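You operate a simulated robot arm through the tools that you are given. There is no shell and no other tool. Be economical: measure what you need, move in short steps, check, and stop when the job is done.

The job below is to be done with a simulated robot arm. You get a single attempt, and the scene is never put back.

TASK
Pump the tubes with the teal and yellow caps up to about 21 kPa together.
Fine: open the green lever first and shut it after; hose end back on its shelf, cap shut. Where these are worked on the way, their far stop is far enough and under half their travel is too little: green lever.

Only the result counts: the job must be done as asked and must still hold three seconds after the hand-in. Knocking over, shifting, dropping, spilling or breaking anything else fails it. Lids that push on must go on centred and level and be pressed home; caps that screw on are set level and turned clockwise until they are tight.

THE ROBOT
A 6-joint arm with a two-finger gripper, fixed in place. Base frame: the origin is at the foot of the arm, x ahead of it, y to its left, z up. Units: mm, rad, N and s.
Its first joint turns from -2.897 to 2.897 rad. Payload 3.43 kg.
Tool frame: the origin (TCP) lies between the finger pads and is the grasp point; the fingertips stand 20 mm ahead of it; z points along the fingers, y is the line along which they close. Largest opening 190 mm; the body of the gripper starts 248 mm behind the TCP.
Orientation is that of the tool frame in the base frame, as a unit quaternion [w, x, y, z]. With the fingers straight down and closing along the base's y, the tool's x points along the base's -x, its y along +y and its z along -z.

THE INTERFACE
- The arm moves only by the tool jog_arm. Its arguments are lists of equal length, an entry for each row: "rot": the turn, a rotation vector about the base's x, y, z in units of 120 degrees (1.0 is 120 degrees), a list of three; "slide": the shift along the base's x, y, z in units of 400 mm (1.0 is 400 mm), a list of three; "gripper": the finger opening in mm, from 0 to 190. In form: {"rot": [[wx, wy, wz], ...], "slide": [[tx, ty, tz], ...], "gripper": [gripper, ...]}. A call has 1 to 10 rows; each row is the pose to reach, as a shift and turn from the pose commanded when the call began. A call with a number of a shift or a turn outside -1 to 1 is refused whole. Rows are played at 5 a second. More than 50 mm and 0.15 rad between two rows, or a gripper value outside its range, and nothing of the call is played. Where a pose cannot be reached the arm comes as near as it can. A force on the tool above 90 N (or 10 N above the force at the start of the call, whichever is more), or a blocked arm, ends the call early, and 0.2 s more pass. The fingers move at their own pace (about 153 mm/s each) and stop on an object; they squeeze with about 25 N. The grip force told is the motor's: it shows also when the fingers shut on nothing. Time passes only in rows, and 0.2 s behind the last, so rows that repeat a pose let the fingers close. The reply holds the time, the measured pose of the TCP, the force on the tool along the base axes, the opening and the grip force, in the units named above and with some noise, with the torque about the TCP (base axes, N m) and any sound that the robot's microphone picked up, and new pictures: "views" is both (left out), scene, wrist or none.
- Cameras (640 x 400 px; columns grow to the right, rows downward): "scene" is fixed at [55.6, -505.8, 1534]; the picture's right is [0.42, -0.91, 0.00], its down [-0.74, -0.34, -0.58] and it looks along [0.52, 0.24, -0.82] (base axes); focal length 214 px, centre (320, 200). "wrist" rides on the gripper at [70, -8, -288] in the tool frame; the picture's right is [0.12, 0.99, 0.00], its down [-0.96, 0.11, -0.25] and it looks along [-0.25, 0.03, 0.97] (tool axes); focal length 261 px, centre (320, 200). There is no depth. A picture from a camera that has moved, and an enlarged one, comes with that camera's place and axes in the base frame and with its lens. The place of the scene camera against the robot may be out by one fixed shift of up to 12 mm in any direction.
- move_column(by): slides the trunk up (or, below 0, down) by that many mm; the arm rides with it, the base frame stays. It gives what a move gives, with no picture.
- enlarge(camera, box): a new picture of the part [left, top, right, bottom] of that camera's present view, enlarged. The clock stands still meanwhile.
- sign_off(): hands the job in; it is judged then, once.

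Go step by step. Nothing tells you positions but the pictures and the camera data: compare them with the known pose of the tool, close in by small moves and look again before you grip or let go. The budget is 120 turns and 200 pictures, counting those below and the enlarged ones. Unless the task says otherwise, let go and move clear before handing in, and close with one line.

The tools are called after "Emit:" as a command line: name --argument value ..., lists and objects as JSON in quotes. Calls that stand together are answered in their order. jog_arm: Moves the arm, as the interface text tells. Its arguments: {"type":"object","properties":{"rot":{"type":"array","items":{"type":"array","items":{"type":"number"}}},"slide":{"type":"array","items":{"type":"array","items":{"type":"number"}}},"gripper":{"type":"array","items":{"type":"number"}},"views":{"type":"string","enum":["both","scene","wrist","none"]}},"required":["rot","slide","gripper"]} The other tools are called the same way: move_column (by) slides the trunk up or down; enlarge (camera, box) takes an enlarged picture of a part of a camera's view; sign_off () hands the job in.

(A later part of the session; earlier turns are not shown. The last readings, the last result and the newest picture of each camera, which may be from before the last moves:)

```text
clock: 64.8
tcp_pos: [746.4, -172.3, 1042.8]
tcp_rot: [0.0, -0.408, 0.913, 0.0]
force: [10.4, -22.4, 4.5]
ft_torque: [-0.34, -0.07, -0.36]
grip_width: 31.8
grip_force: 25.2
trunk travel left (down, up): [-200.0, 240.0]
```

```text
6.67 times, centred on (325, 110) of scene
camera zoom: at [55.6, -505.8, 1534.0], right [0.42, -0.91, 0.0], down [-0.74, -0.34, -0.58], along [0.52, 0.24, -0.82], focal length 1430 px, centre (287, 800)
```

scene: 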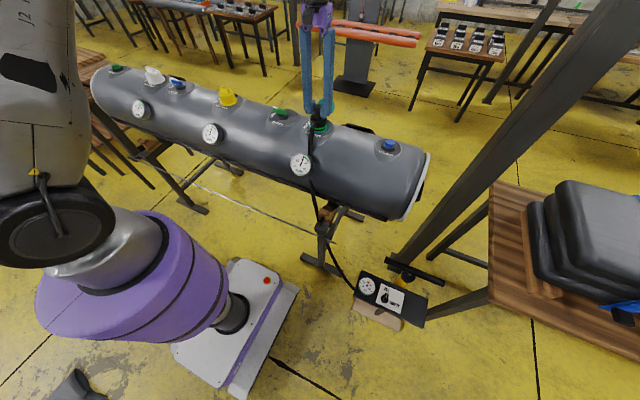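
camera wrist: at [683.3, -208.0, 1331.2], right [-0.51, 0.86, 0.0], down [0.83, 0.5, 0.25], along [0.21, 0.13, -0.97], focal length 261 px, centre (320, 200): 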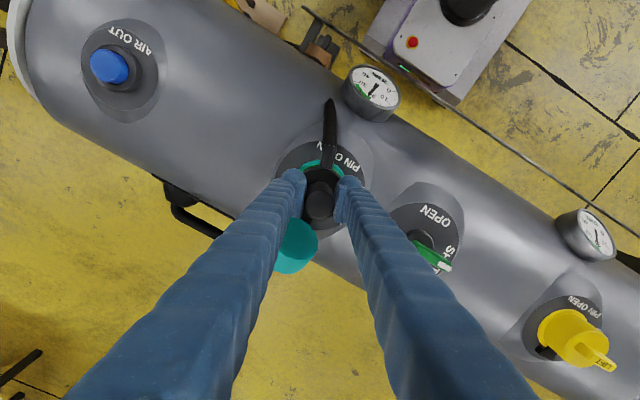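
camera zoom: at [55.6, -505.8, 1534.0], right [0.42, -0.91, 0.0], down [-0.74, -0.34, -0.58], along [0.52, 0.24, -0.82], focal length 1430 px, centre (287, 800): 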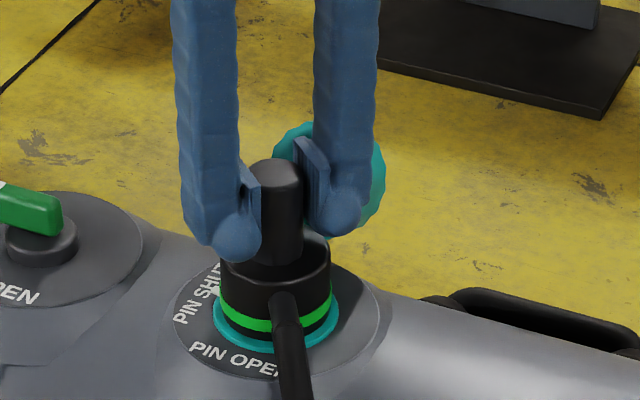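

It has turned about 48°. I'll test-lift now.

Emit:
jog_arm --rot '[[0, 0, 0], [0, 0, 0], [0, 0, 0]]' --slide '[[0, 0, 0.015], [0, 0, 0.03], [0, 0, 0.045]]' --gripper '[20, 20, 20]' --views "none"

Emit:
enlarge --camera "scene" --box '[285, 80, 365, 140]'

```text
clock: 65.6
tcp_pos: [746.9, -171.0, 1061.1]
tcp_rot: [0.0, -0.407, 0.913, 0.001]
force: [18.2, -15.2, -2.7]
ft_torque: [-0.01, -0.2, -0.07]
grip_width: 33.0
grip_force: 11.6
trunk travel left (down, up): [-200.0, 240.0]
```

```text
6.67 times, centred on (325, 110) of scene
camera zoom: at [55.6, -505.8, 1534.0], right [0.42, -0.91, 0.0], down [-0.74, -0.34, -0.58], along [0.52, 0.24, -0.82], focal length 1430 px, centre (287, 800)
```

zoom: 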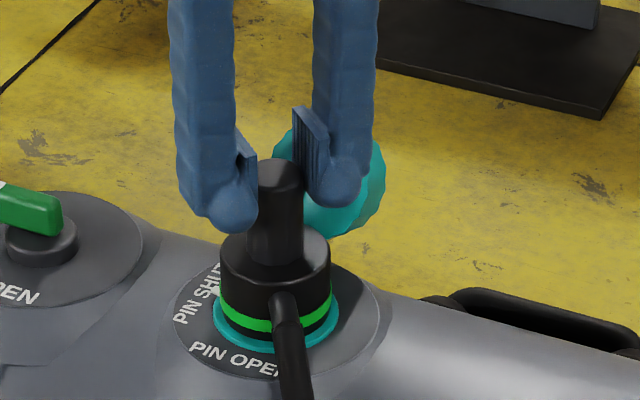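

Still locked. I'll re-grip lower and turn further counter-clockwise.

Emit:
jog_arm --rot '[[0, 0, 0], [0, 0, 0], [0, 0, 0], [0, 0, 0], [0, 0, 0.06], [0, 0, 0.12], [0, 0, 0.18], [0, 0, 0.24], [0, 0, 0.3], [0, 0, 0.35]]' --slide '[[0.002, 0, 0], [0.003, -0.001, -0.05], [0.003, -0.001, -0.05], [0.003, -0.001, -0.05], [0.003, -0.001, -0.05], [0.003, -0.001, -0.05], [0.003, -0.001, -0.05], [0.003, -0.001, -0.05], [0.003, -0.001, -0.05], [0.003, -0.001, -0.05]]' --gripper '[50, 50, 20, 20, 20, 20, 20, 20, 20, 20]' --views "wrist"

Emit:
enlarge --camera "scene" --box '[285, 80, 365, 140]'

```text
clock: 67.8
tcp_pos: [748.0, -171.3, 1041.3]
tcp_rot: [0.0, 0.708, -0.706, 0.0]
force: [3.5, -3.9, 3.1]
ft_torque: [-0.18, -0.07, -0.17]
grip_width: 31.4
grip_force: 25.2
trunk travel left (down, up): [-200.0, 240.0]
camera wrist: at [754.8, -242.0, 1328.5], right [-0.99, -0.12, 0.0], down [-0.12, 0.96, 0.25], along [-0.03, 0.25, -0.97], focal length 261 px, centre (320, 200)
```

wrist: 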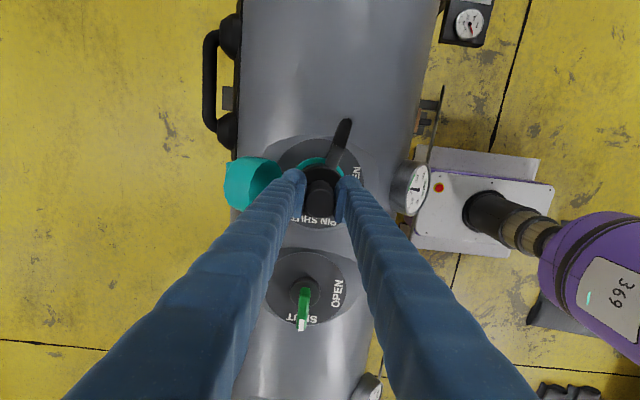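

```text
6.67 times, centred on (325, 110) of scene
camera zoom: at [55.6, -505.8, 1534.0], right [0.42, -0.91, 0.0], down [-0.74, -0.34, -0.58], along [0.52, 0.24, -0.82], focal length 1430 px, centre (287, 800)
```

zoom: 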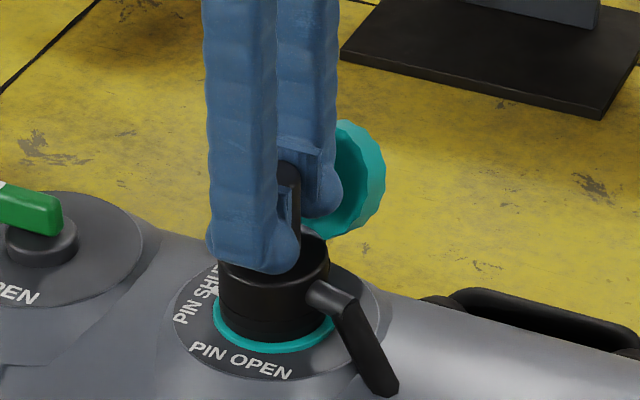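

The green band has gone, so it's unlocked. I'll lift it off.

Emit:
jog_arm --rot '[[0, 0, 0], [0, 0, 0], [0, 0, 0], [0, 0, 0]]' --slide '[[0, 0, 0.025], [0, 0, 0.05], [0, 0, 0.1], [0, 0, 0.15]]' --gripper '[20, 20, 20, 20]' --views "both"

Emit:
enlarge --camera "scene" --box '[265, 70, 365, 180]'

```text
clock: 68.8
tcp_pos: [747.5, -173.7, 1101.6]
tcp_rot: [0.0, 0.708, -0.706, 0.0]
force: [-0.2, -0.5, -1.1]
ft_torque: [-0.01, -0.01, 0.01]
grip_width: 31.9
grip_force: 25.1
trunk travel left (down, up): [-200.0, 240.0]
camera wrist: at [754.5, -243.8, 1389.0], right [-0.99, -0.12, 0.0], down [-0.12, 0.96, 0.25], along [-0.03, 0.25, -0.97], focal length 261 px, centre (320, 200)
```

scene: 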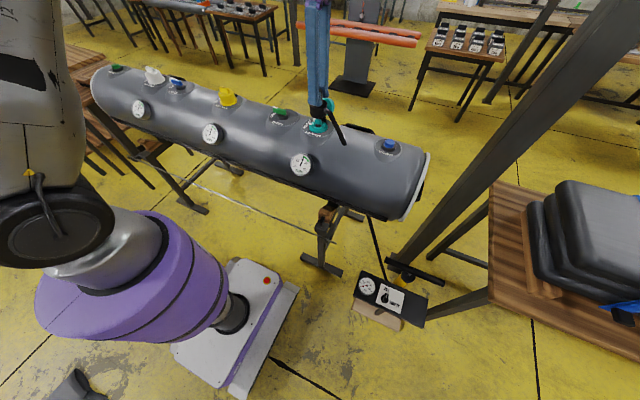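
wrist: 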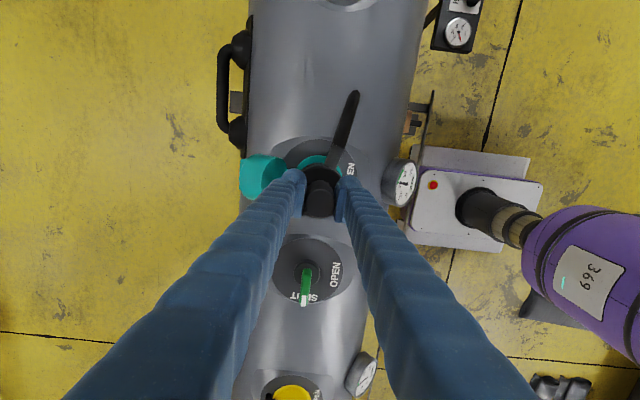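

```text
3.64 times, centred on (315, 125) of scene
camera zoom: at [55.6, -505.8, 1534.0], right [0.42, -0.91, 0.0], down [-0.74, -0.34, -0.58], along [0.52, 0.24, -0.82], focal length 780 px, centre (338, 473)
```

zoom: 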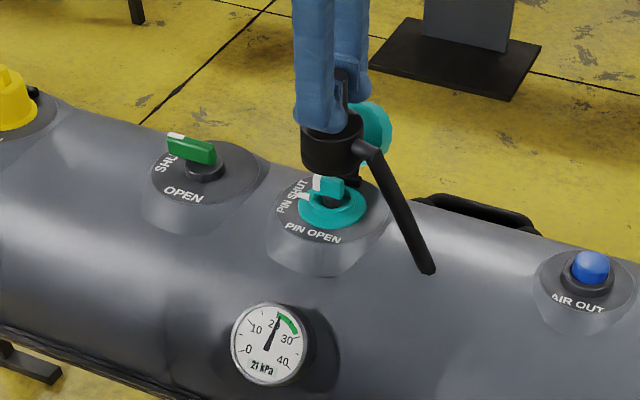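

The hose end is off and the gauge holds 21. The empty end of the black panel is at about x 310–436, y -870..-766, z 470. I'll carry the hose end there, turning the tool so its body clears the table.

Emit:
jog_arm --rot '[[0, 0, -0.07], [0, 0, -0.14], [0, 0, -0.21], [0, 0, -0.28], [0, 0, -0.35], [0, 0, -0.42], [0, 0, -0.49], [0, 0, -0.56], [0, 0, -0.63], [0, 0, -0.7]]' --slide '[[0, 0, 0.1], [0, -0.025, 0.21], [-0.025, -0.1, 0.29], [-0.075, -0.2, 0.3], [-0.125, -0.305, 0.3], [-0.175, -0.4125, 0.3], [-0.225, -0.52, 0.3], [-0.275, -0.6275, 0.3], [-0.325, -0.735, 0.3], [-0.375, -0.8425, 0.3]]' --gripper '[20, 20, 20, 20, 20, 20, 20, 20, 20, 20]' --views "scene"

Emit:
jog_arm --rot '[[0, 0, -0.07], [0, 0, -0.14], [0, 0, -0.21], [0, 0, -0.28], [0, 0, -0.35], [0, 0, -0.42], [0, 0, -0.49], [0, 0, -0.56], [0, 0, -0.63], [0, 0, -0.7]]' --slide '[[-0.037, -0.047, -0.0425], [-0.074, -0.094, -0.085], [-0.11, -0.142, -0.1275], [-0.147, -0.189, -0.17], [-0.184, -0.236, -0.2125], [-0.22, -0.283, -0.255], [-0.257, -0.33, -0.2975], [-0.294, -0.378, -0.34], [-0.33, -0.425, -0.3825], [-0.3675, -0.4725, -0.425]]' --gripper '[20, 20, 20, 20, 20, 20, 20, 20, 20, 20]' --views "both"

```text
clock: 71.0
tcp_pos: [595.6, -509.5, 1221.1]
tcp_rot: [0.0, -0.051, 0.999, -0.001]
force: [0.6, 0.1, -0.1]
ft_torque: [0.07, -0.03, -0.01]
grip_width: 31.7
grip_force: 24.8
trunk travel left (down, up): [-200.0, 240.0]
```

scene: 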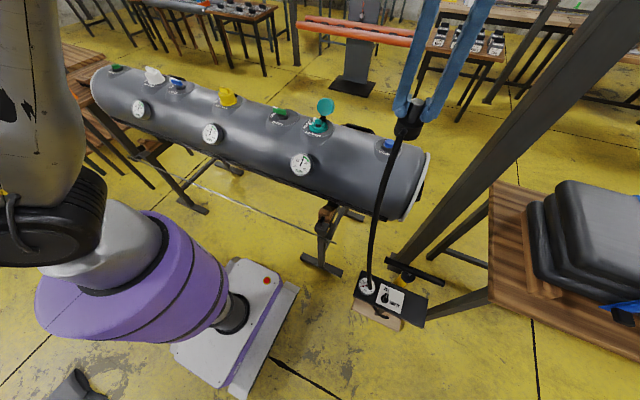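

```text
clock: 73.2
tcp_pos: [450.4, -696.1, 1050.4]
tcp_rot: [0.0, 0.629, 0.778, 0.0]
force: [0.1, 0.3, -1.3]
ft_torque: [0.01, -0.02, 0.0]
grip_width: 31.6
grip_force: 25.6
trunk travel left (down, up): [-200.0, 240.0]
camera wrist: at [426.3, -629.6, 1337.9], right [0.95, 0.32, 0.0], down [0.31, -0.92, 0.25], along [0.08, -0.23, -0.97], focal length 261 px, centre (320, 200)
```

scene: 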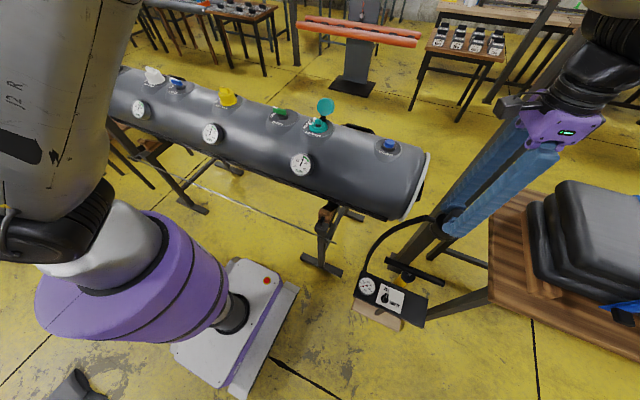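
wrist: 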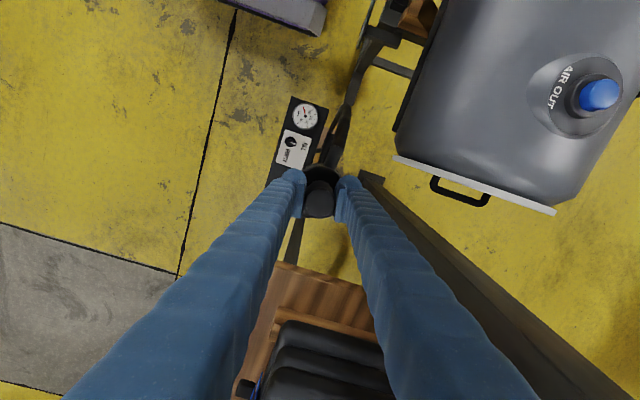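

Table clearance is fine (its corner is at about 430,-910). I'll move above the free end of the panel.

Emit:
jog_arm --rot '[[0, 0, -0.05], [0, 0, -0.1], [0, 0, -0.1], [0, 0, -0.1], [0, 0, -0.1], [0, 0, -0.1], [0, 0, -0.1], [0, 0, -0.1], [0, 0, -0.1]]' --slide '[[-0.04, -0.06, -0.08], [-0.08, -0.12, -0.16], [-0.12, -0.18, -0.24], [-0.16, -0.24, -0.32], [-0.19, -0.29, -0.42], [-0.2125, -0.305, -0.53], [-0.2125, -0.305, -0.64], [-0.2125, -0.305, -0.75], [-0.2125, -0.305, -0.86]]' --gripper '[20, 20, 20, 20, 20, 20, 20, 20, 20]' --views "both"

Emit:
enlarge --camera "wrist" --box '[220, 60, 420, 260]'

Emit:
enlarge --camera "scene" --box '[340, 240, 480, 350]'

```text
clock: 75.2
tcp_pos: [365.6, -821.6, 707.0]
tcp_rot: [-0.001, 0.706, 0.708, 0.0]
force: [0.0, -0.2, -1.3]
ft_torque: [0.02, 0.01, 0.0]
grip_width: 32.0
grip_force: 24.3
trunk travel left (down, up): [-200.0, 240.0]
camera wrist: at [355.3, -751.0, 993.9], right [0.99, 0.12, 0.0], down [0.12, -0.96, 0.25], along [0.03, -0.25, -0.97], focal length 261 px, centre (320, 200)
```

scene: 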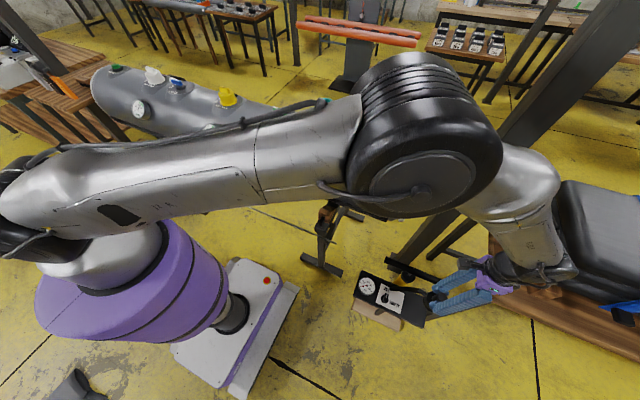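
wrist: 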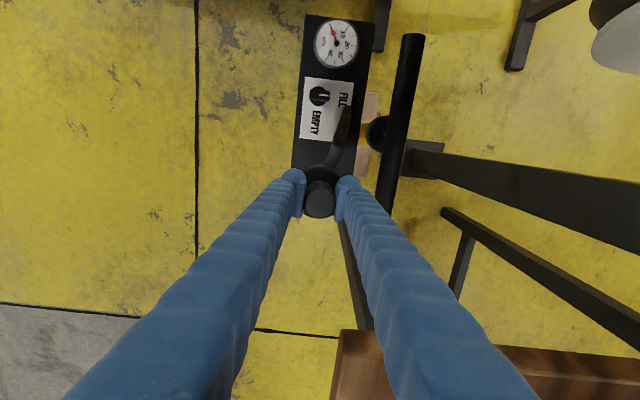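

```text
2.00 times, centred on (320, 160) of wrist
camera zoom: at [355.3, -751.0, 993.9], right [0.99, 0.12, 0.0], down [0.12, -0.96, 0.25], along [0.03, -0.25, -0.97], focal length 521 px, centre (320, 280)
```

zoom: 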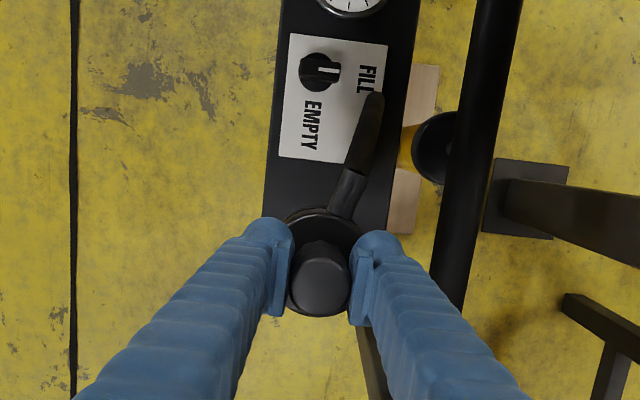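

```text
3.64 times, centred on (410, 295) of scene
camera zoom: at [55.6, -505.8, 1534.0], right [0.42, -0.91, 0.0], down [-0.74, -0.34, -0.58], along [0.52, 0.24, -0.82], focal length 780 px, centre (-7, -146)
```

zoom: 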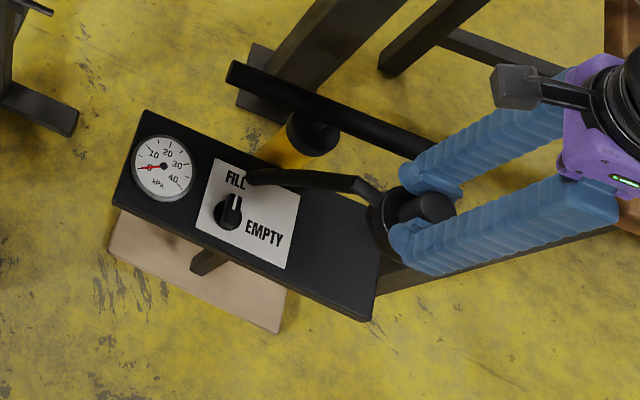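

Shelf area centre is about (369,-817), z ~475. I'll descend to z 560 and check.

Emit:
jog_arm --rot '[[0, 0, 0], [0, 0, 0], [0, 0, 0], [0, 0, 0]]' --slide '[[0.006, 0.01, -0.09], [0.008, 0.01, -0.18], [0.008, 0.01, -0.27], [0.008, 0.01, -0.36]]' --gripper '[20, 20, 20, 20]' --views "both"

Emit:
enlarge --camera "wrist" --box '[220, 60, 420, 260]'

Emit:
enlarge --camera "scene" --box '[340, 240, 480, 350]'

```text
clock: 76.2
tcp_pos: [369.2, -815.6, 563.0]
tcp_rot: [0.0, 0.706, 0.708, -0.001]
force: [-0.1, 0.3, -0.2]
ft_torque: [-0.01, 0.02, 0.02]
grip_width: 31.7
grip_force: 25.1
trunk travel left (down, up): [-200.0, 240.0]
camera wrist: at [359.3, -744.7, 850.7], right [0.99, 0.12, 0.0], down [0.12, -0.96, 0.25], along [0.03, -0.25, -0.97], focal length 261 px, centre (320, 200)
```

scene: 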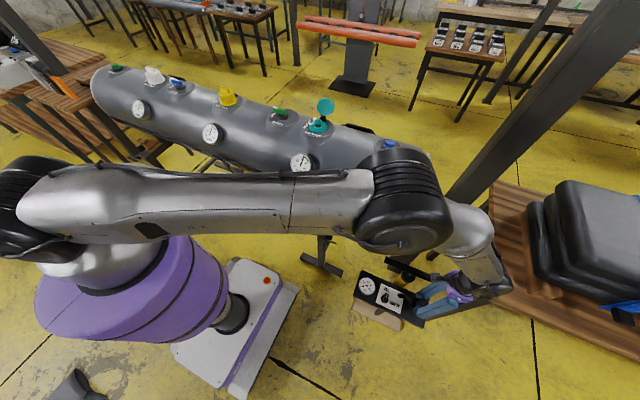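
wrist: 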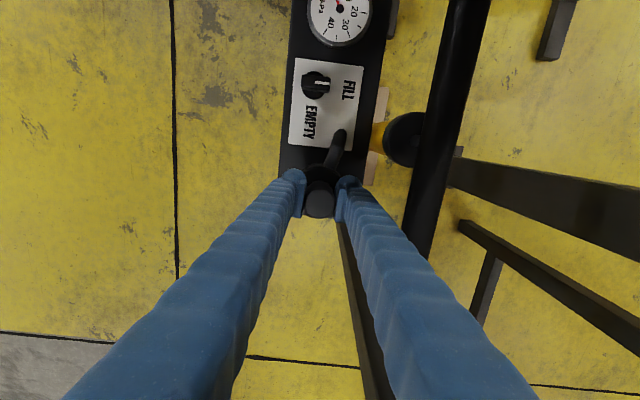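

```text
2.00 times, centred on (320, 160) of wrist
camera zoom: at [359.3, -744.7, 850.7], right [0.99, 0.12, 0.0], down [0.12, -0.96, 0.25], along [0.03, -0.25, -0.97], focal length 521 px, centre (320, 280)
```

zoom: 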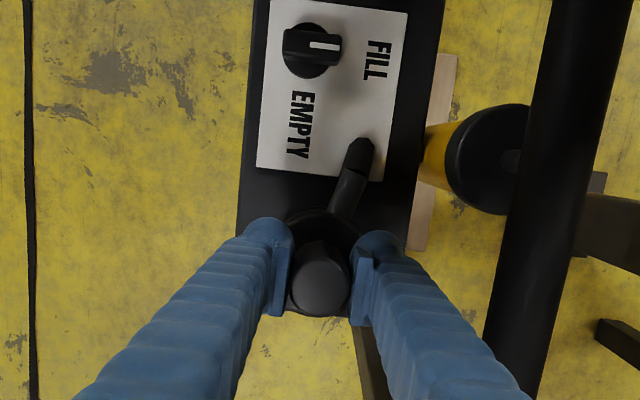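

```text
3.64 times, centred on (410, 295) of scene
camera zoom: at [55.6, -505.8, 1534.0], right [0.42, -0.91, 0.0], down [-0.74, -0.34, -0.58], along [0.52, 0.24, -0.82], focal length 780 px, centre (-7, -146)
```

zoom: 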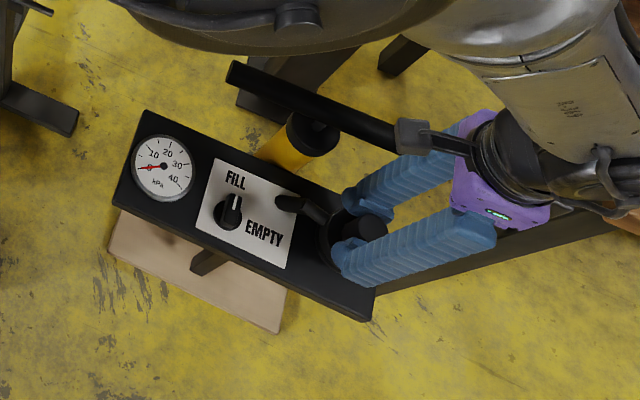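

Centred over the free end. I'll lower slowly, feeling for contact.

Emit:
jog_arm --rot '[[0, 0, 0], [0, 0, 0], [0, 0, 0], [0, 0, 0]]' --slide '[[0, 0, -0.015], [0, 0, -0.03], [0, 0, -0.045], [0, 0, -0.06]]' --gripper '[20, 20, 20, 20]' --views "none"

Emit:
enlarge --camera "scene" --box '[380, 270, 440, 325]'

```text
clock: 77.2
tcp_pos: [368.1, -816.3, 540.7]
tcp_rot: [0.001, 0.706, 0.708, 0.0]
force: [-1.3, 3.4, 19.6]
ft_torque: [0.02, 0.03, -0.04]
grip_width: 32.2
grip_force: 24.7
trunk travel left (down, up): [-200.0, 240.0]
```

```text
7.27 times, centred on (410, 298) of scene
camera zoom: at [55.6, -505.8, 1534.0], right [0.42, -0.91, 0.0], down [-0.74, -0.34, -0.58], along [0.52, 0.24, -0.82], focal length 1560 px, centre (-334, -509)
```

zoom: 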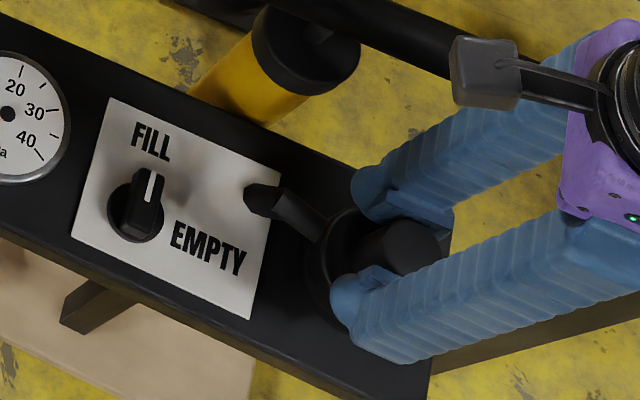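

Contact (about 20 N up). I'll release and rise straight up.

Emit:
jog_arm --rot '[[0, 0, 0], [0, 0, 0], [0, 0, 0], [0, 0, 0], [0, 0, 0], [0, 0, 0]]' --slide '[[0, 0, 0.003], [0, 0, 0.003], [0, 0, 0.06], [0, 0, 0.14], [0, 0, 0.24], [0, 0, 0.34]]' --gripper '[50, 60, 60, 60, 60, 60]' --views "both"

Emit:
enlarge --camera "scene" --box '[340, 240, 480, 350]'

Emit:
enlarge --camera "wrist" --box '[220, 60, 420, 260]'

```text
clock: 78.6
tcp_pos: [367.4, -816.0, 676.1]
tcp_rot: [0.0, 0.707, 0.708, 0.001]
force: [0.8, 0.2, -0.4]
ft_torque: [-0.01, 0.01, -0.01]
grip_width: 60.1
grip_force: 0.0
trunk travel left (down, up): [-200.0, 240.0]
camera wrist: at [358.4, -745.8, 963.7], right [0.99, 0.12, 0.0], down [0.12, -0.96, 0.25], along [0.03, -0.24, -0.97], focal length 261 px, centre (320, 200)
```

scene: 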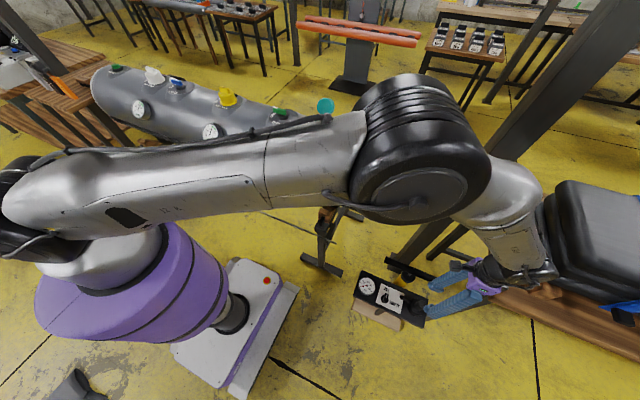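
wrist: 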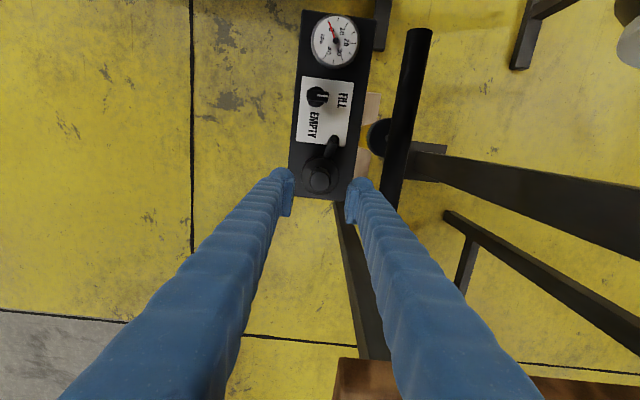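

```text
3.64 times, centred on (410, 295) of scene
camera zoom: at [55.6, -505.8, 1534.0], right [0.42, -0.91, 0.0], down [-0.74, -0.34, -0.58], along [0.52, 0.24, -0.82], focal length 780 px, centre (-7, -146)
```

zoom: 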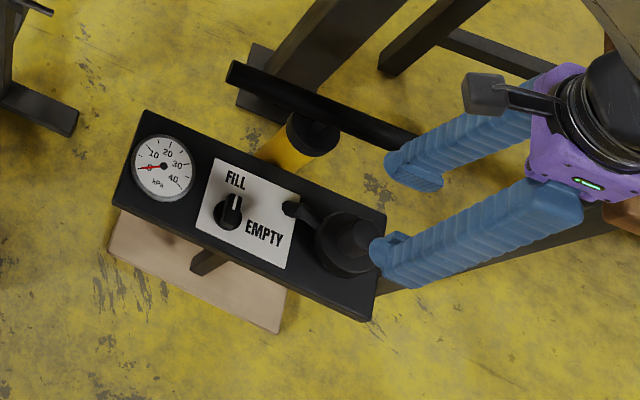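

```text
2.00 times, centred on (320, 160) of wrist
camera zoom: at [358.4, -745.8, 963.7], right [0.99, 0.12, 0.0], down [0.12, -0.96, 0.25], along [0.03, -0.24, -0.97], focal length 521 px, centre (320, 280)
```

zoom: 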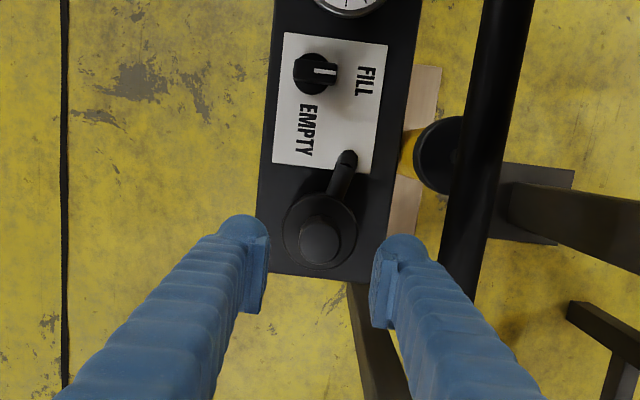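

The hose end stands on its shelf. I'll return to the teal valve to shut its cap.

Emit:
jog_arm --rot '[[0, 0, 0], [0, 0, 0], [0, 0, 0.05], [0, 0, 0.12], [0, 0, 0.19], [0, 0, 0.26], [0, 0, 0.33], [0, 0, 0.4], [0, 0, 0.47], [0, 0, 0.54]]' --slide '[[0, 0, 0.1], [0, 0, 0.2], [0.03, 0.04, 0.3], [0.06, 0.08, 0.4], [0.09, 0.12, 0.5], [0.12, 0.16, 0.6], [0.15, 0.2, 0.7], [0.18, 0.24, 0.8], [0.21, 0.3, 0.88], [0.24, 0.38, 0.95]]' --gripper '[60, 60, 60, 60, 60, 60, 60, 60, 60, 60]' --views "none"

Emit:
jog_arm --rot '[[0, 0, 0.07], [0, 0, 0.14], [0, 0, 0.21], [0, 0, 0.21], [0, 0, 0.21], [0, 0, 0.21], [0, 0, 0.21], [0, 0, 0.21], [0, 0, 0.21], [0, 0, 0.21]]' --slide '[[0.05, 0.1, 0.03], [0.1, 0.2, 0.06], [0.15, 0.3, 0.09], [0.2, 0.4, 0.12], [0.26, 0.5, 0.15], [0.32, 0.6, 0.18], [0.38, 0.7, 0.2], [0.44, 0.8, 0.22], [0.5, 0.9, 0.24], [0.56, 1.0, 0.25]]' --gripper '[60, 60, 60, 60, 60, 60, 60, 60, 60, 60]' --views "none"

Emit:
jog_arm --rot '[[0, 0, 0], [0, 0, 0], [0, 0, 0]]' --slide '[[0.01, 0.09, -0.06], [0.02, 0.18, -0.12], [0.02, 0.22, -0.16]]' --gripper '[30, 30, 30]' --views "both"

Emit:
enlarge --camera "wrist" --box '[200, 80, 440, 280]'

Emit:
enlarge --camera "scene" --box '[285, 80, 365, 140]'

```text
clock: 80.8
tcp_pos: [466.3, -663.0, 1058.0]
tcp_rot: [0.0, 0.217, 0.976, 0.0]
force: [-1.0, 0.3, 0.8]
ft_torque: [-0.02, 0.03, -0.01]
grip_width: 59.8
grip_force: 0.0
trunk travel left (down, up): [-200.0, 240.0]
```

```text
clock: 83.0
tcp_pos: [688.5, -262.4, 1155.9]
tcp_rot: [-0.001, 0.0, 1.0, 0.0]
force: [-0.2, 0.7, 0.2]
ft_torque: [-0.02, 0.02, 0.0]
grip_width: 60.1
grip_force: 0.1
trunk travel left (down, up): [-200.0, 240.0]
```

```text
clock: 83.8
tcp_pos: [695.2, -175.0, 1093.4]
tcp_rot: [0.0, 0.0, 1.0, 0.0]
force: [0.0, 0.5, 0.5]
ft_torque: [-0.04, 0.03, 0.03]
grip_width: 30.0
grip_force: 0.0
trunk travel left (down, up): [-200.0, 240.0]
camera wrist: at [623.4, -183.4, 1381.5], right [-0.12, 0.99, 0.0], down [0.96, 0.12, 0.25], along [0.25, 0.03, -0.97], focal length 261 px, centre (320, 200)
```

scene: 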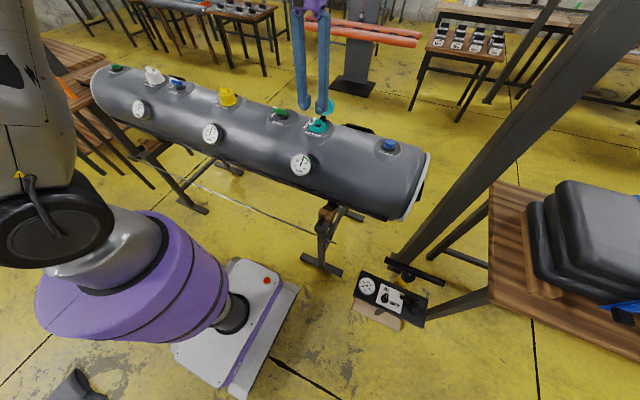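
wrist: 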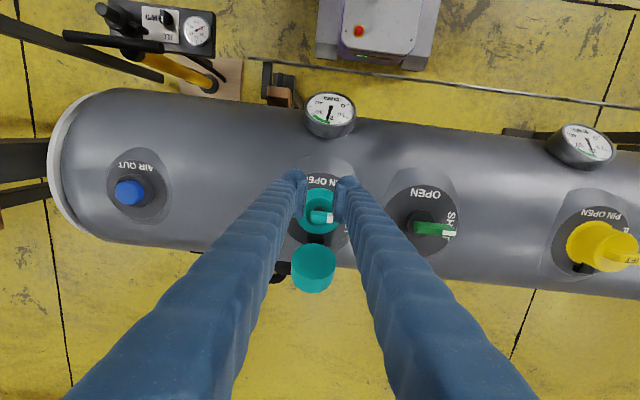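

```text
2.00 times, centred on (320, 180) of wrist
camera zoom: at [623.4, -183.4, 1381.5], right [-0.12, 0.99, 0.0], down [0.96, 0.12, 0.25], along [0.25, 0.03, -0.97], focal length 521 px, centre (320, 240)
```

zoom: 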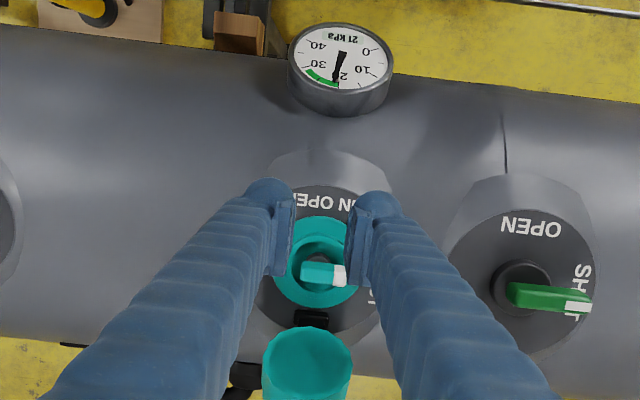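

```text
6.67 times, centred on (325, 110) of scene
camera zoom: at [55.6, -505.8, 1534.0], right [0.42, -0.91, 0.0], down [-0.74, -0.34, -0.58], along [0.52, 0.24, -0.82], focal length 1430 px, centre (287, 800)
```

zoom: 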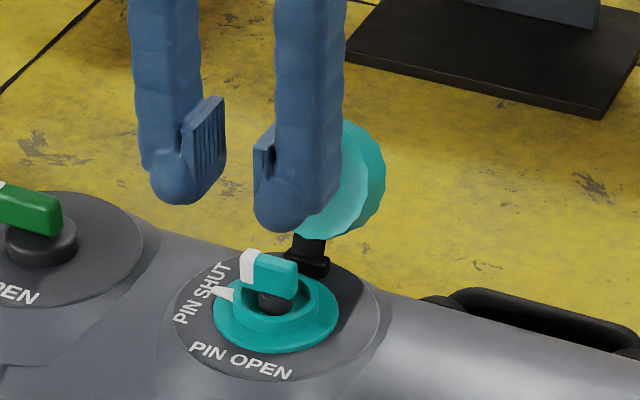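

The valve's pin bar is at SHUT. The hinged cap stands open behind it, hinge at about (792,-171,985) and cap centre near (810..830, z 1034). I'll move the closed fingers behind it to push it over.

Emit:
jog_arm --rot '[[0, 0, 0], [0, 0, 0], [0, 0, 0], [0, 0, 0], [0, 0, 0], [0, 0, 0], [0, 0, 0]]' --slide '[[0, 0, 0.1], [0.1, 0.01, 0.14], [0.21, 0.01, 0.14], [0.32, 0.01, 0.14], [0.43, 0.01, 0.14], [0.52, 0.01, 0.08], [0.52, 0.01, 0]]' --gripper '[10, 0, 0, 0, 0, 0, 0]' --views "both"

Emit:
enlarge --camera "wrist" --box '[220, 60, 420, 240]'

Emit:
enlarge --camera "scene" --box '[285, 70, 375, 140]'

```text
clock: 85.4
tcp_pos: [901.9, -173.1, 1090.7]
tcp_rot: [-0.001, 0.0, 1.0, 0.0]
force: [0.0, -0.1, 0.3]
ft_torque: [0.03, 0.01, 0.0]
grip_width: 0.0
grip_force: 24.7
trunk travel left (down, up): [-200.0, 240.0]
camera wrist: at [830.3, -181.9, 1377.9], right [-0.12, 0.99, 0.0], down [0.96, 0.12, 0.25], along [0.25, 0.03, -0.97], focal length 261 px, centre (320, 200)
```

scene: 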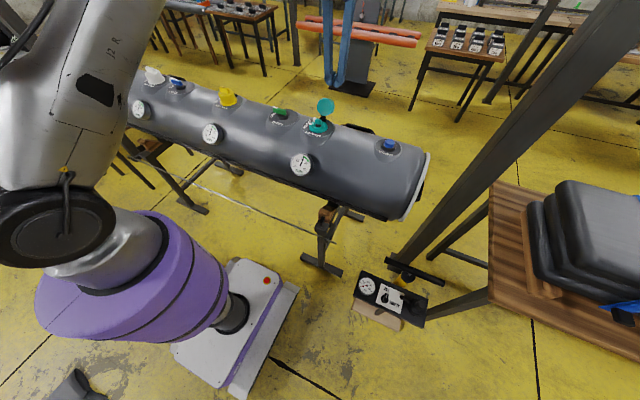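
wrist: 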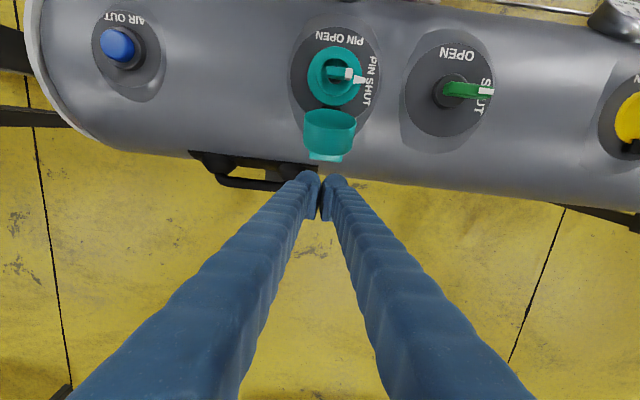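

```text
2.22 times, centred on (320, 150) of wrist
camera zoom: at [830.3, -181.9, 1377.9], right [-0.12, 0.99, 0.0], down [0.96, 0.12, 0.25], along [0.25, 0.03, -0.97], focal length 579 px, centre (320, 311)
```

zoom: 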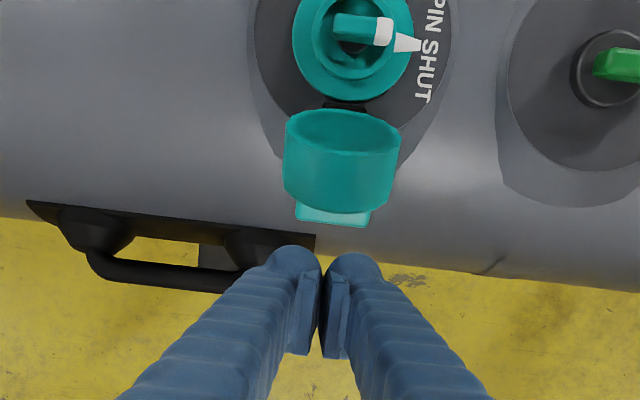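

```text
5.71 times, centred on (330, 105) of scene
camera zoom: at [55.6, -505.8, 1534.0], right [0.42, -0.91, 0.0], down [-0.74, -0.34, -0.58], along [0.52, 0.24, -0.82], focal length 1226 px, centre (263, 743)
```

zoom: 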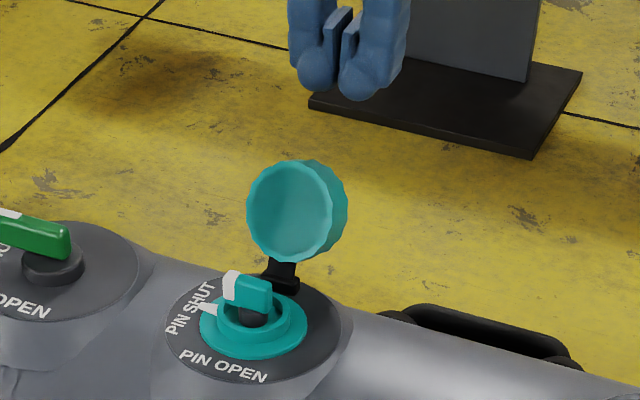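

The cap's back (with its tab) ends near x 860, about z 1030. I'll lower behind it and push toward -x.

Emit:
jog_arm --rot '[[0, 0, 0], [0, 0, 0], [0, 0, 0], [0, 0, 0], [0, 0, 0]]' --slide '[[0, 0.006, -0.08], [-0.04, 0.006, -0.08], [-0.08, 0.006, -0.08], [-0.12, 0.006, -0.08], [-0.16, 0.006, -0.08]]' --gripper '[0, 0, 0, 0, 0]' --views "both"

Emit:
enlarge --camera "scene" --box '[285, 70, 375, 140]'

Emit:
enlarge --camera "wrist" --box '[220, 60, 420, 240]'

```text
clock: 86.6
tcp_pos: [844.4, -169.3, 1068.7]
tcp_rot: [0.009, -0.001, 1.0, -0.002]
force: [29.6, -2.7, 70.5]
ft_torque: [-0.19, 0.42, 0.16]
grip_width: 6.0
grip_force: 34.4
trunk travel left (down, up): [-200.0, 240.0]
camera wrist: at [766.6, -177.2, 1355.0], right [-0.12, 0.99, -0.01], down [0.96, 0.12, 0.26], along [0.26, 0.03, -0.96], focal length 261 px, centre (320, 200)
```

scene: 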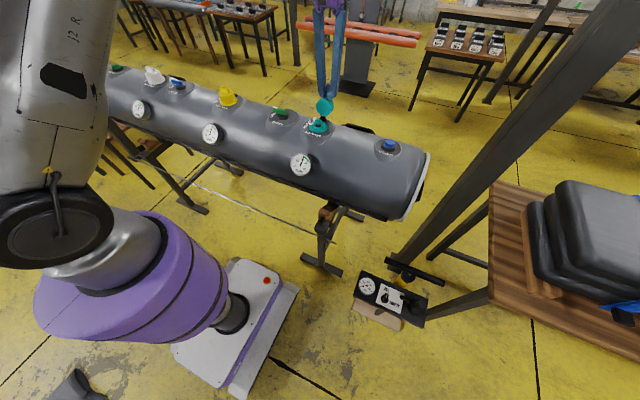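
wrist: 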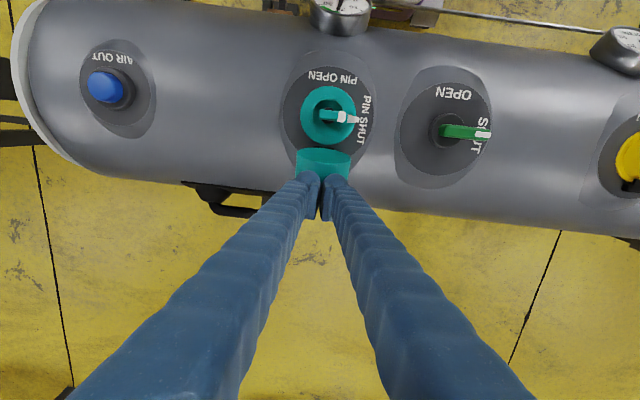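

```text
5.71 times, centred on (330, 105) of scene
camera zoom: at [55.6, -505.8, 1534.0], right [0.42, -0.91, 0.0], down [-0.74, -0.34, -0.58], along [0.52, 0.24, -0.82], focal length 1226 px, centre (263, 743)
```

zoom: 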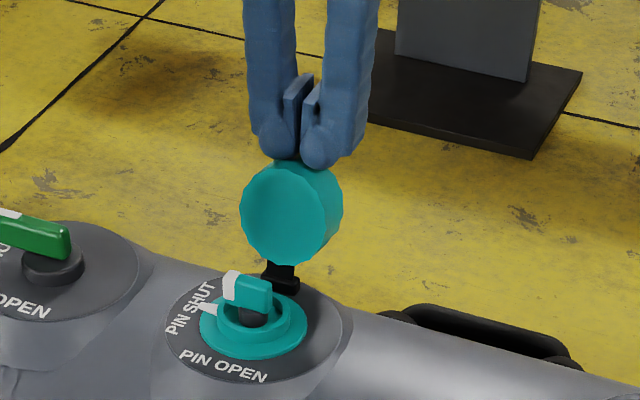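

```text
2.22 times, centred on (320, 150) of wrist
camera zoom: at [766.6, -177.2, 1355.0], right [-0.12, 0.99, -0.01], down [0.96, 0.12, 0.26], along [0.26, 0.03, -0.96], focal length 579 px, centre (320, 311)
```

zoom: 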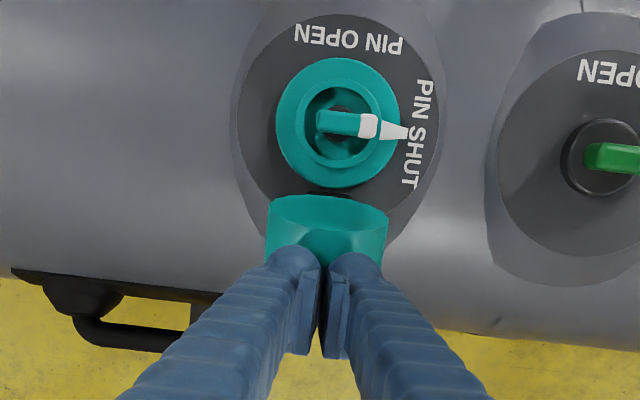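

The fingertips rode onto the cap's side instead of its back. I'll back off upward and re-approach lower from behind.

Emit:
jog_arm --rot '[[0, 0, 0], [0, 0, 0], [0, 0, 0], [0, 0, 0], [0, 0, 0]]' --slide '[[0.02, 0, 0.06], [0.08, 0, 0.06], [0.17, 0, 0.06], [0.18, 0, -0.02], [0.18, 0, -0.06]]' --gripper '[0, 0, 0, 0, 0]' --views "both"

Emit:
enlarge --camera "scene" --box '[285, 70, 375, 140]'

Emit:
enlarge --camera "wrist" --box '[220, 60, 420, 240]'

```text
clock: 87.8
tcp_pos: [913.0, -168.2, 1033.1]
tcp_rot: [-0.001, 0.001, 1.0, 0.0]
force: [-0.9, 0.0, -0.7]
ft_torque: [0.03, 0.01, 0.0]
grip_width: 0.0
grip_force: 34.2
trunk travel left (down, up): [-200.0, 240.0]
camera wrist: at [842.0, -178.5, 1320.5], right [-0.12, 0.99, 0.0], down [0.96, 0.12, 0.25], along [0.24, 0.03, -0.97], focal length 261 px, centre (320, 200)
```

scene: 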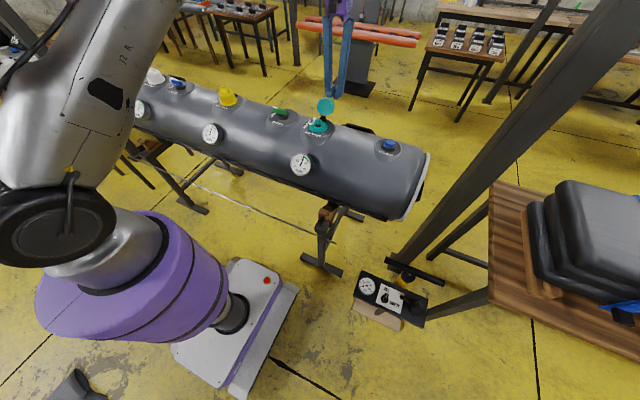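
wrist: 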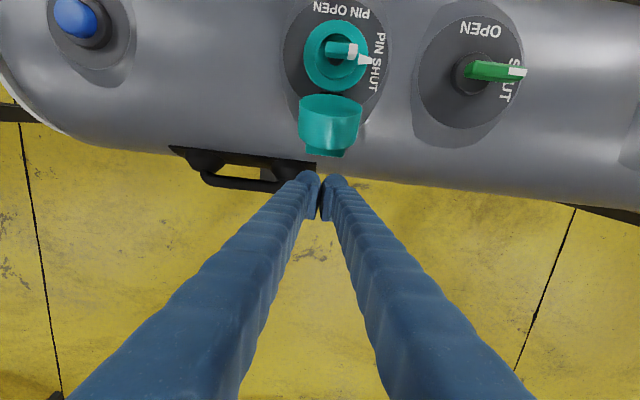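

```text
5.71 times, centred on (330, 105) of scene
camera zoom: at [55.6, -505.8, 1534.0], right [0.42, -0.91, 0.0], down [-0.74, -0.34, -0.58], along [0.52, 0.24, -0.82], focal length 1226 px, centre (263, 743)
```

zoom: 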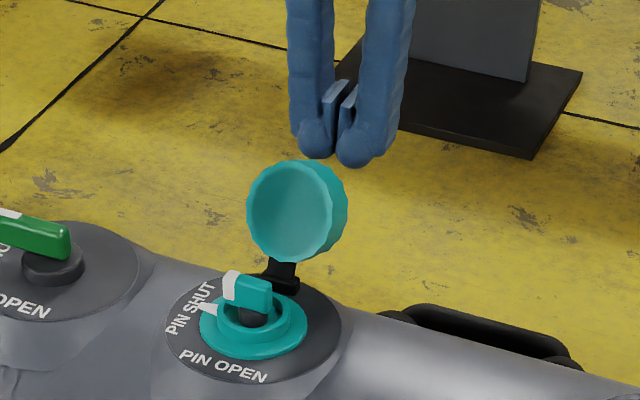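

```text
2.22 times, centred on (320, 150) of wrist
camera zoom: at [842.0, -178.5, 1320.5], right [-0.12, 0.99, 0.0], down [0.96, 0.12, 0.25], along [0.24, 0.03, -0.97], focal length 579 px, centre (320, 311)
```

zoom: 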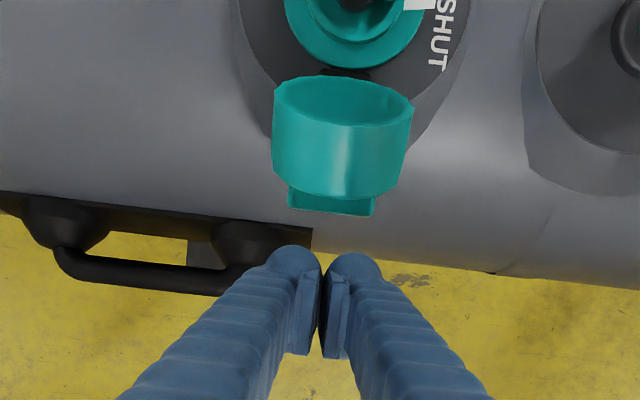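

The cap sprang back to its open rest. Tips are now at cap-centre height (z ~1013), so I'll push -x again from behind.

Emit:
jog_arm --rot '[[0, 0, 0], [0, 0, 0], [0, 0, 0], [0, 0, 0]]' --slide '[[-0.05, 0, 0], [-0.1, 0, 0], [-0.15, 0, 0], [-0.19, 0, 0]]' --gripper '[0, 0, 0, 0]' --views "wrist"

Emit:
enlarge --camera "scene" --box '[285, 70, 375, 140]'

```text
clock: 88.8
tcp_pos: [858.8, -169.8, 1047.4]
tcp_rot: [0.018, -0.001, 1.0, -0.003]
force: [4.5, 0.5, 7.6]
ft_torque: [0.09, 0.2, 0.01]
grip_width: 6.1
grip_force: 34.5
trunk travel left (down, up): [-200.0, 240.0]
stopped in row 4: the force on the tool passed its limit at 98 N (the readings are from after the stop); the commanded pose is now the measured one
camera wrist: at [775.9, -177.0, 1332.6], right [-0.12, 0.99, -0.01], down [0.95, 0.12, 0.28], along [0.28, 0.02, -0.96], focal length 261 px, centre (320, 200)
```

wrist: 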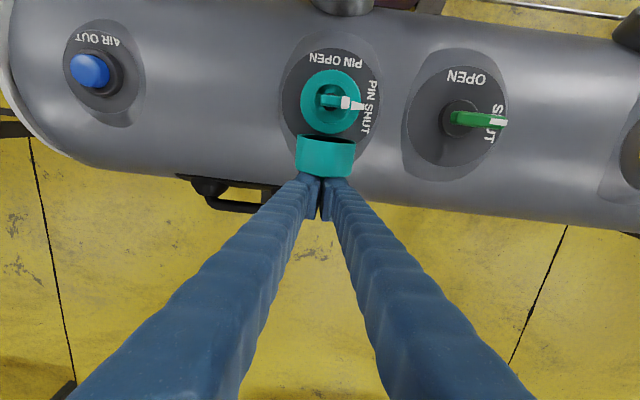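

```text
5.71 times, centred on (330, 105) of scene
camera zoom: at [55.6, -505.8, 1534.0], right [0.42, -0.91, 0.0], down [-0.74, -0.34, -0.58], along [0.52, 0.24, -0.82], focal length 1226 px, centre (263, 743)
```

zoom: 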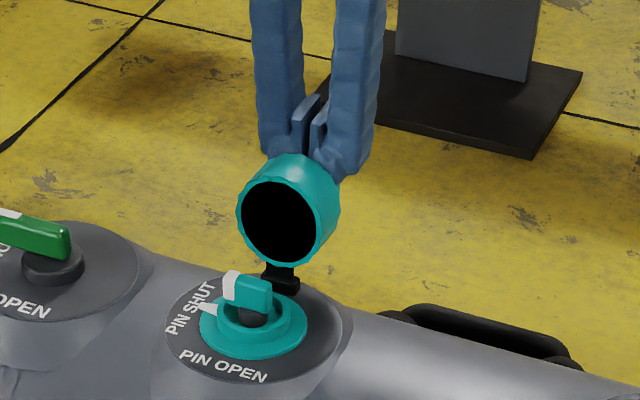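

Closing means the cap's back swings up and over the hinge, so the push must follow that arc. The cap has already tipped partly forward, so I'll continue along the arc.

Emit:
jog_arm --rot '[[0, 0, 0], [0, 0, 0], [0, 0, 0], [0, 0, 0], [0, 0, 0], [0, 0, 0]]' --slide '[[-0.02, 0, 0.018], [-0.0375, 0, 0.032], [-0.0625, 0, 0.042], [-0.0875, 0, 0.048], [-0.115, 0, 0.048], [-0.1425, 0, 0.048]]' --gripper '[0, 0, 0, 0, 0, 0]' --views "wrist"

Emit:
enlarge --camera "scene" --box '[285, 70, 375, 140]'

```text
clock: 90.2
tcp_pos: [797.9, -169.5, 1071.2]
tcp_rot: [0.02, -0.001, 1.0, -0.004]
force: [2.9, 0.2, 39.6]
ft_torque: [0.13, -0.25, -0.01]
grip_width: 5.8
grip_force: 34.5
trunk travel left (down, up): [-200.0, 240.0]
camera wrist: at [715.0, -176.9, 1356.1], right [-0.12, 0.99, -0.01], down [0.95, 0.12, 0.29], along [0.28, 0.02, -0.96], focal length 261 px, centre (320, 200)
```

wrist: 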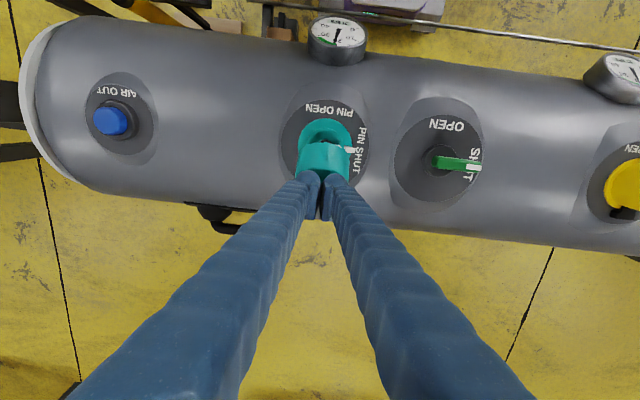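

```text
5.71 times, centred on (330, 105) of scene
camera zoom: at [55.6, -505.8, 1534.0], right [0.42, -0.91, 0.0], down [-0.74, -0.34, -0.58], along [0.52, 0.24, -0.82], focal length 1226 px, centre (263, 743)
```

zoom: 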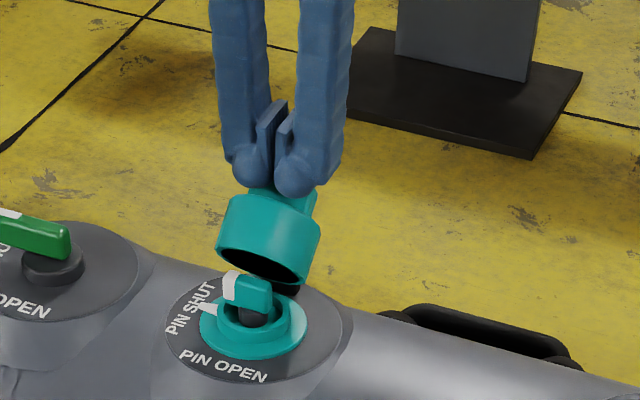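

The cap is swinging over nicely. I'll continue along the arc and down.

Emit:
jog_arm --rot '[[0, 0, 0], [0, 0, 0], [0, 0, 0], [0, 0, 0], [0, 0, 0]]' --slide '[[-0.025, 0, 0], [-0.05, 0, -0.004], [-0.075, 0, -0.01], [-0.095, 0, -0.02], [-0.11, 0, -0.03]]' --gripper '[0, 0, 0, 0, 0]' --views "wrist"

Emit:
enlarge --camera "scene" --box '[285, 70, 375, 140]'

```text
clock: 91.4
tcp_pos: [752.8, -171.1, 1053.8]
tcp_rot: [0.017, -0.001, 1.0, -0.002]
force: [-0.3, 0.0, -0.1]
ft_torque: [0.01, -0.03, -0.02]
grip_width: 0.1
grip_force: 34.7
trunk travel left (down, up): [-200.0, 240.0]
camera wrist: at [672.0, -178.3, 1338.5], right [-0.12, 0.99, -0.01], down [0.95, 0.12, 0.28], along [0.28, 0.03, -0.96], focal length 261 px, centre (320, 200)
```

wrist: 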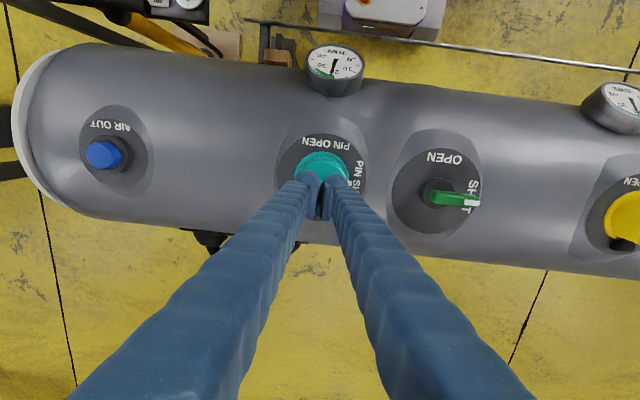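

```text
5.71 times, centred on (330, 105) of scene
camera zoom: at [55.6, -505.8, 1534.0], right [0.42, -0.91, 0.0], down [-0.74, -0.34, -0.58], along [0.52, 0.24, -0.82], focal length 1226 px, centre (263, 743)
```

zoom: 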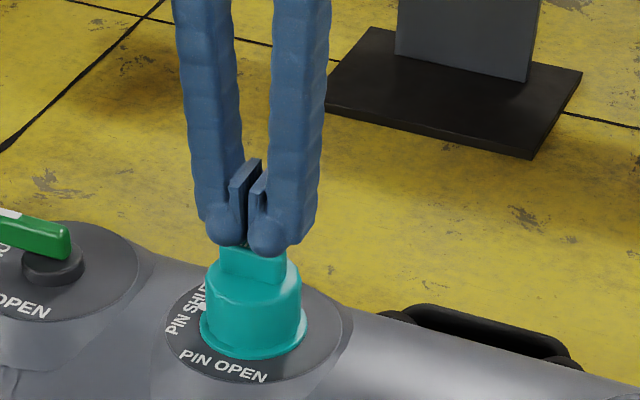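

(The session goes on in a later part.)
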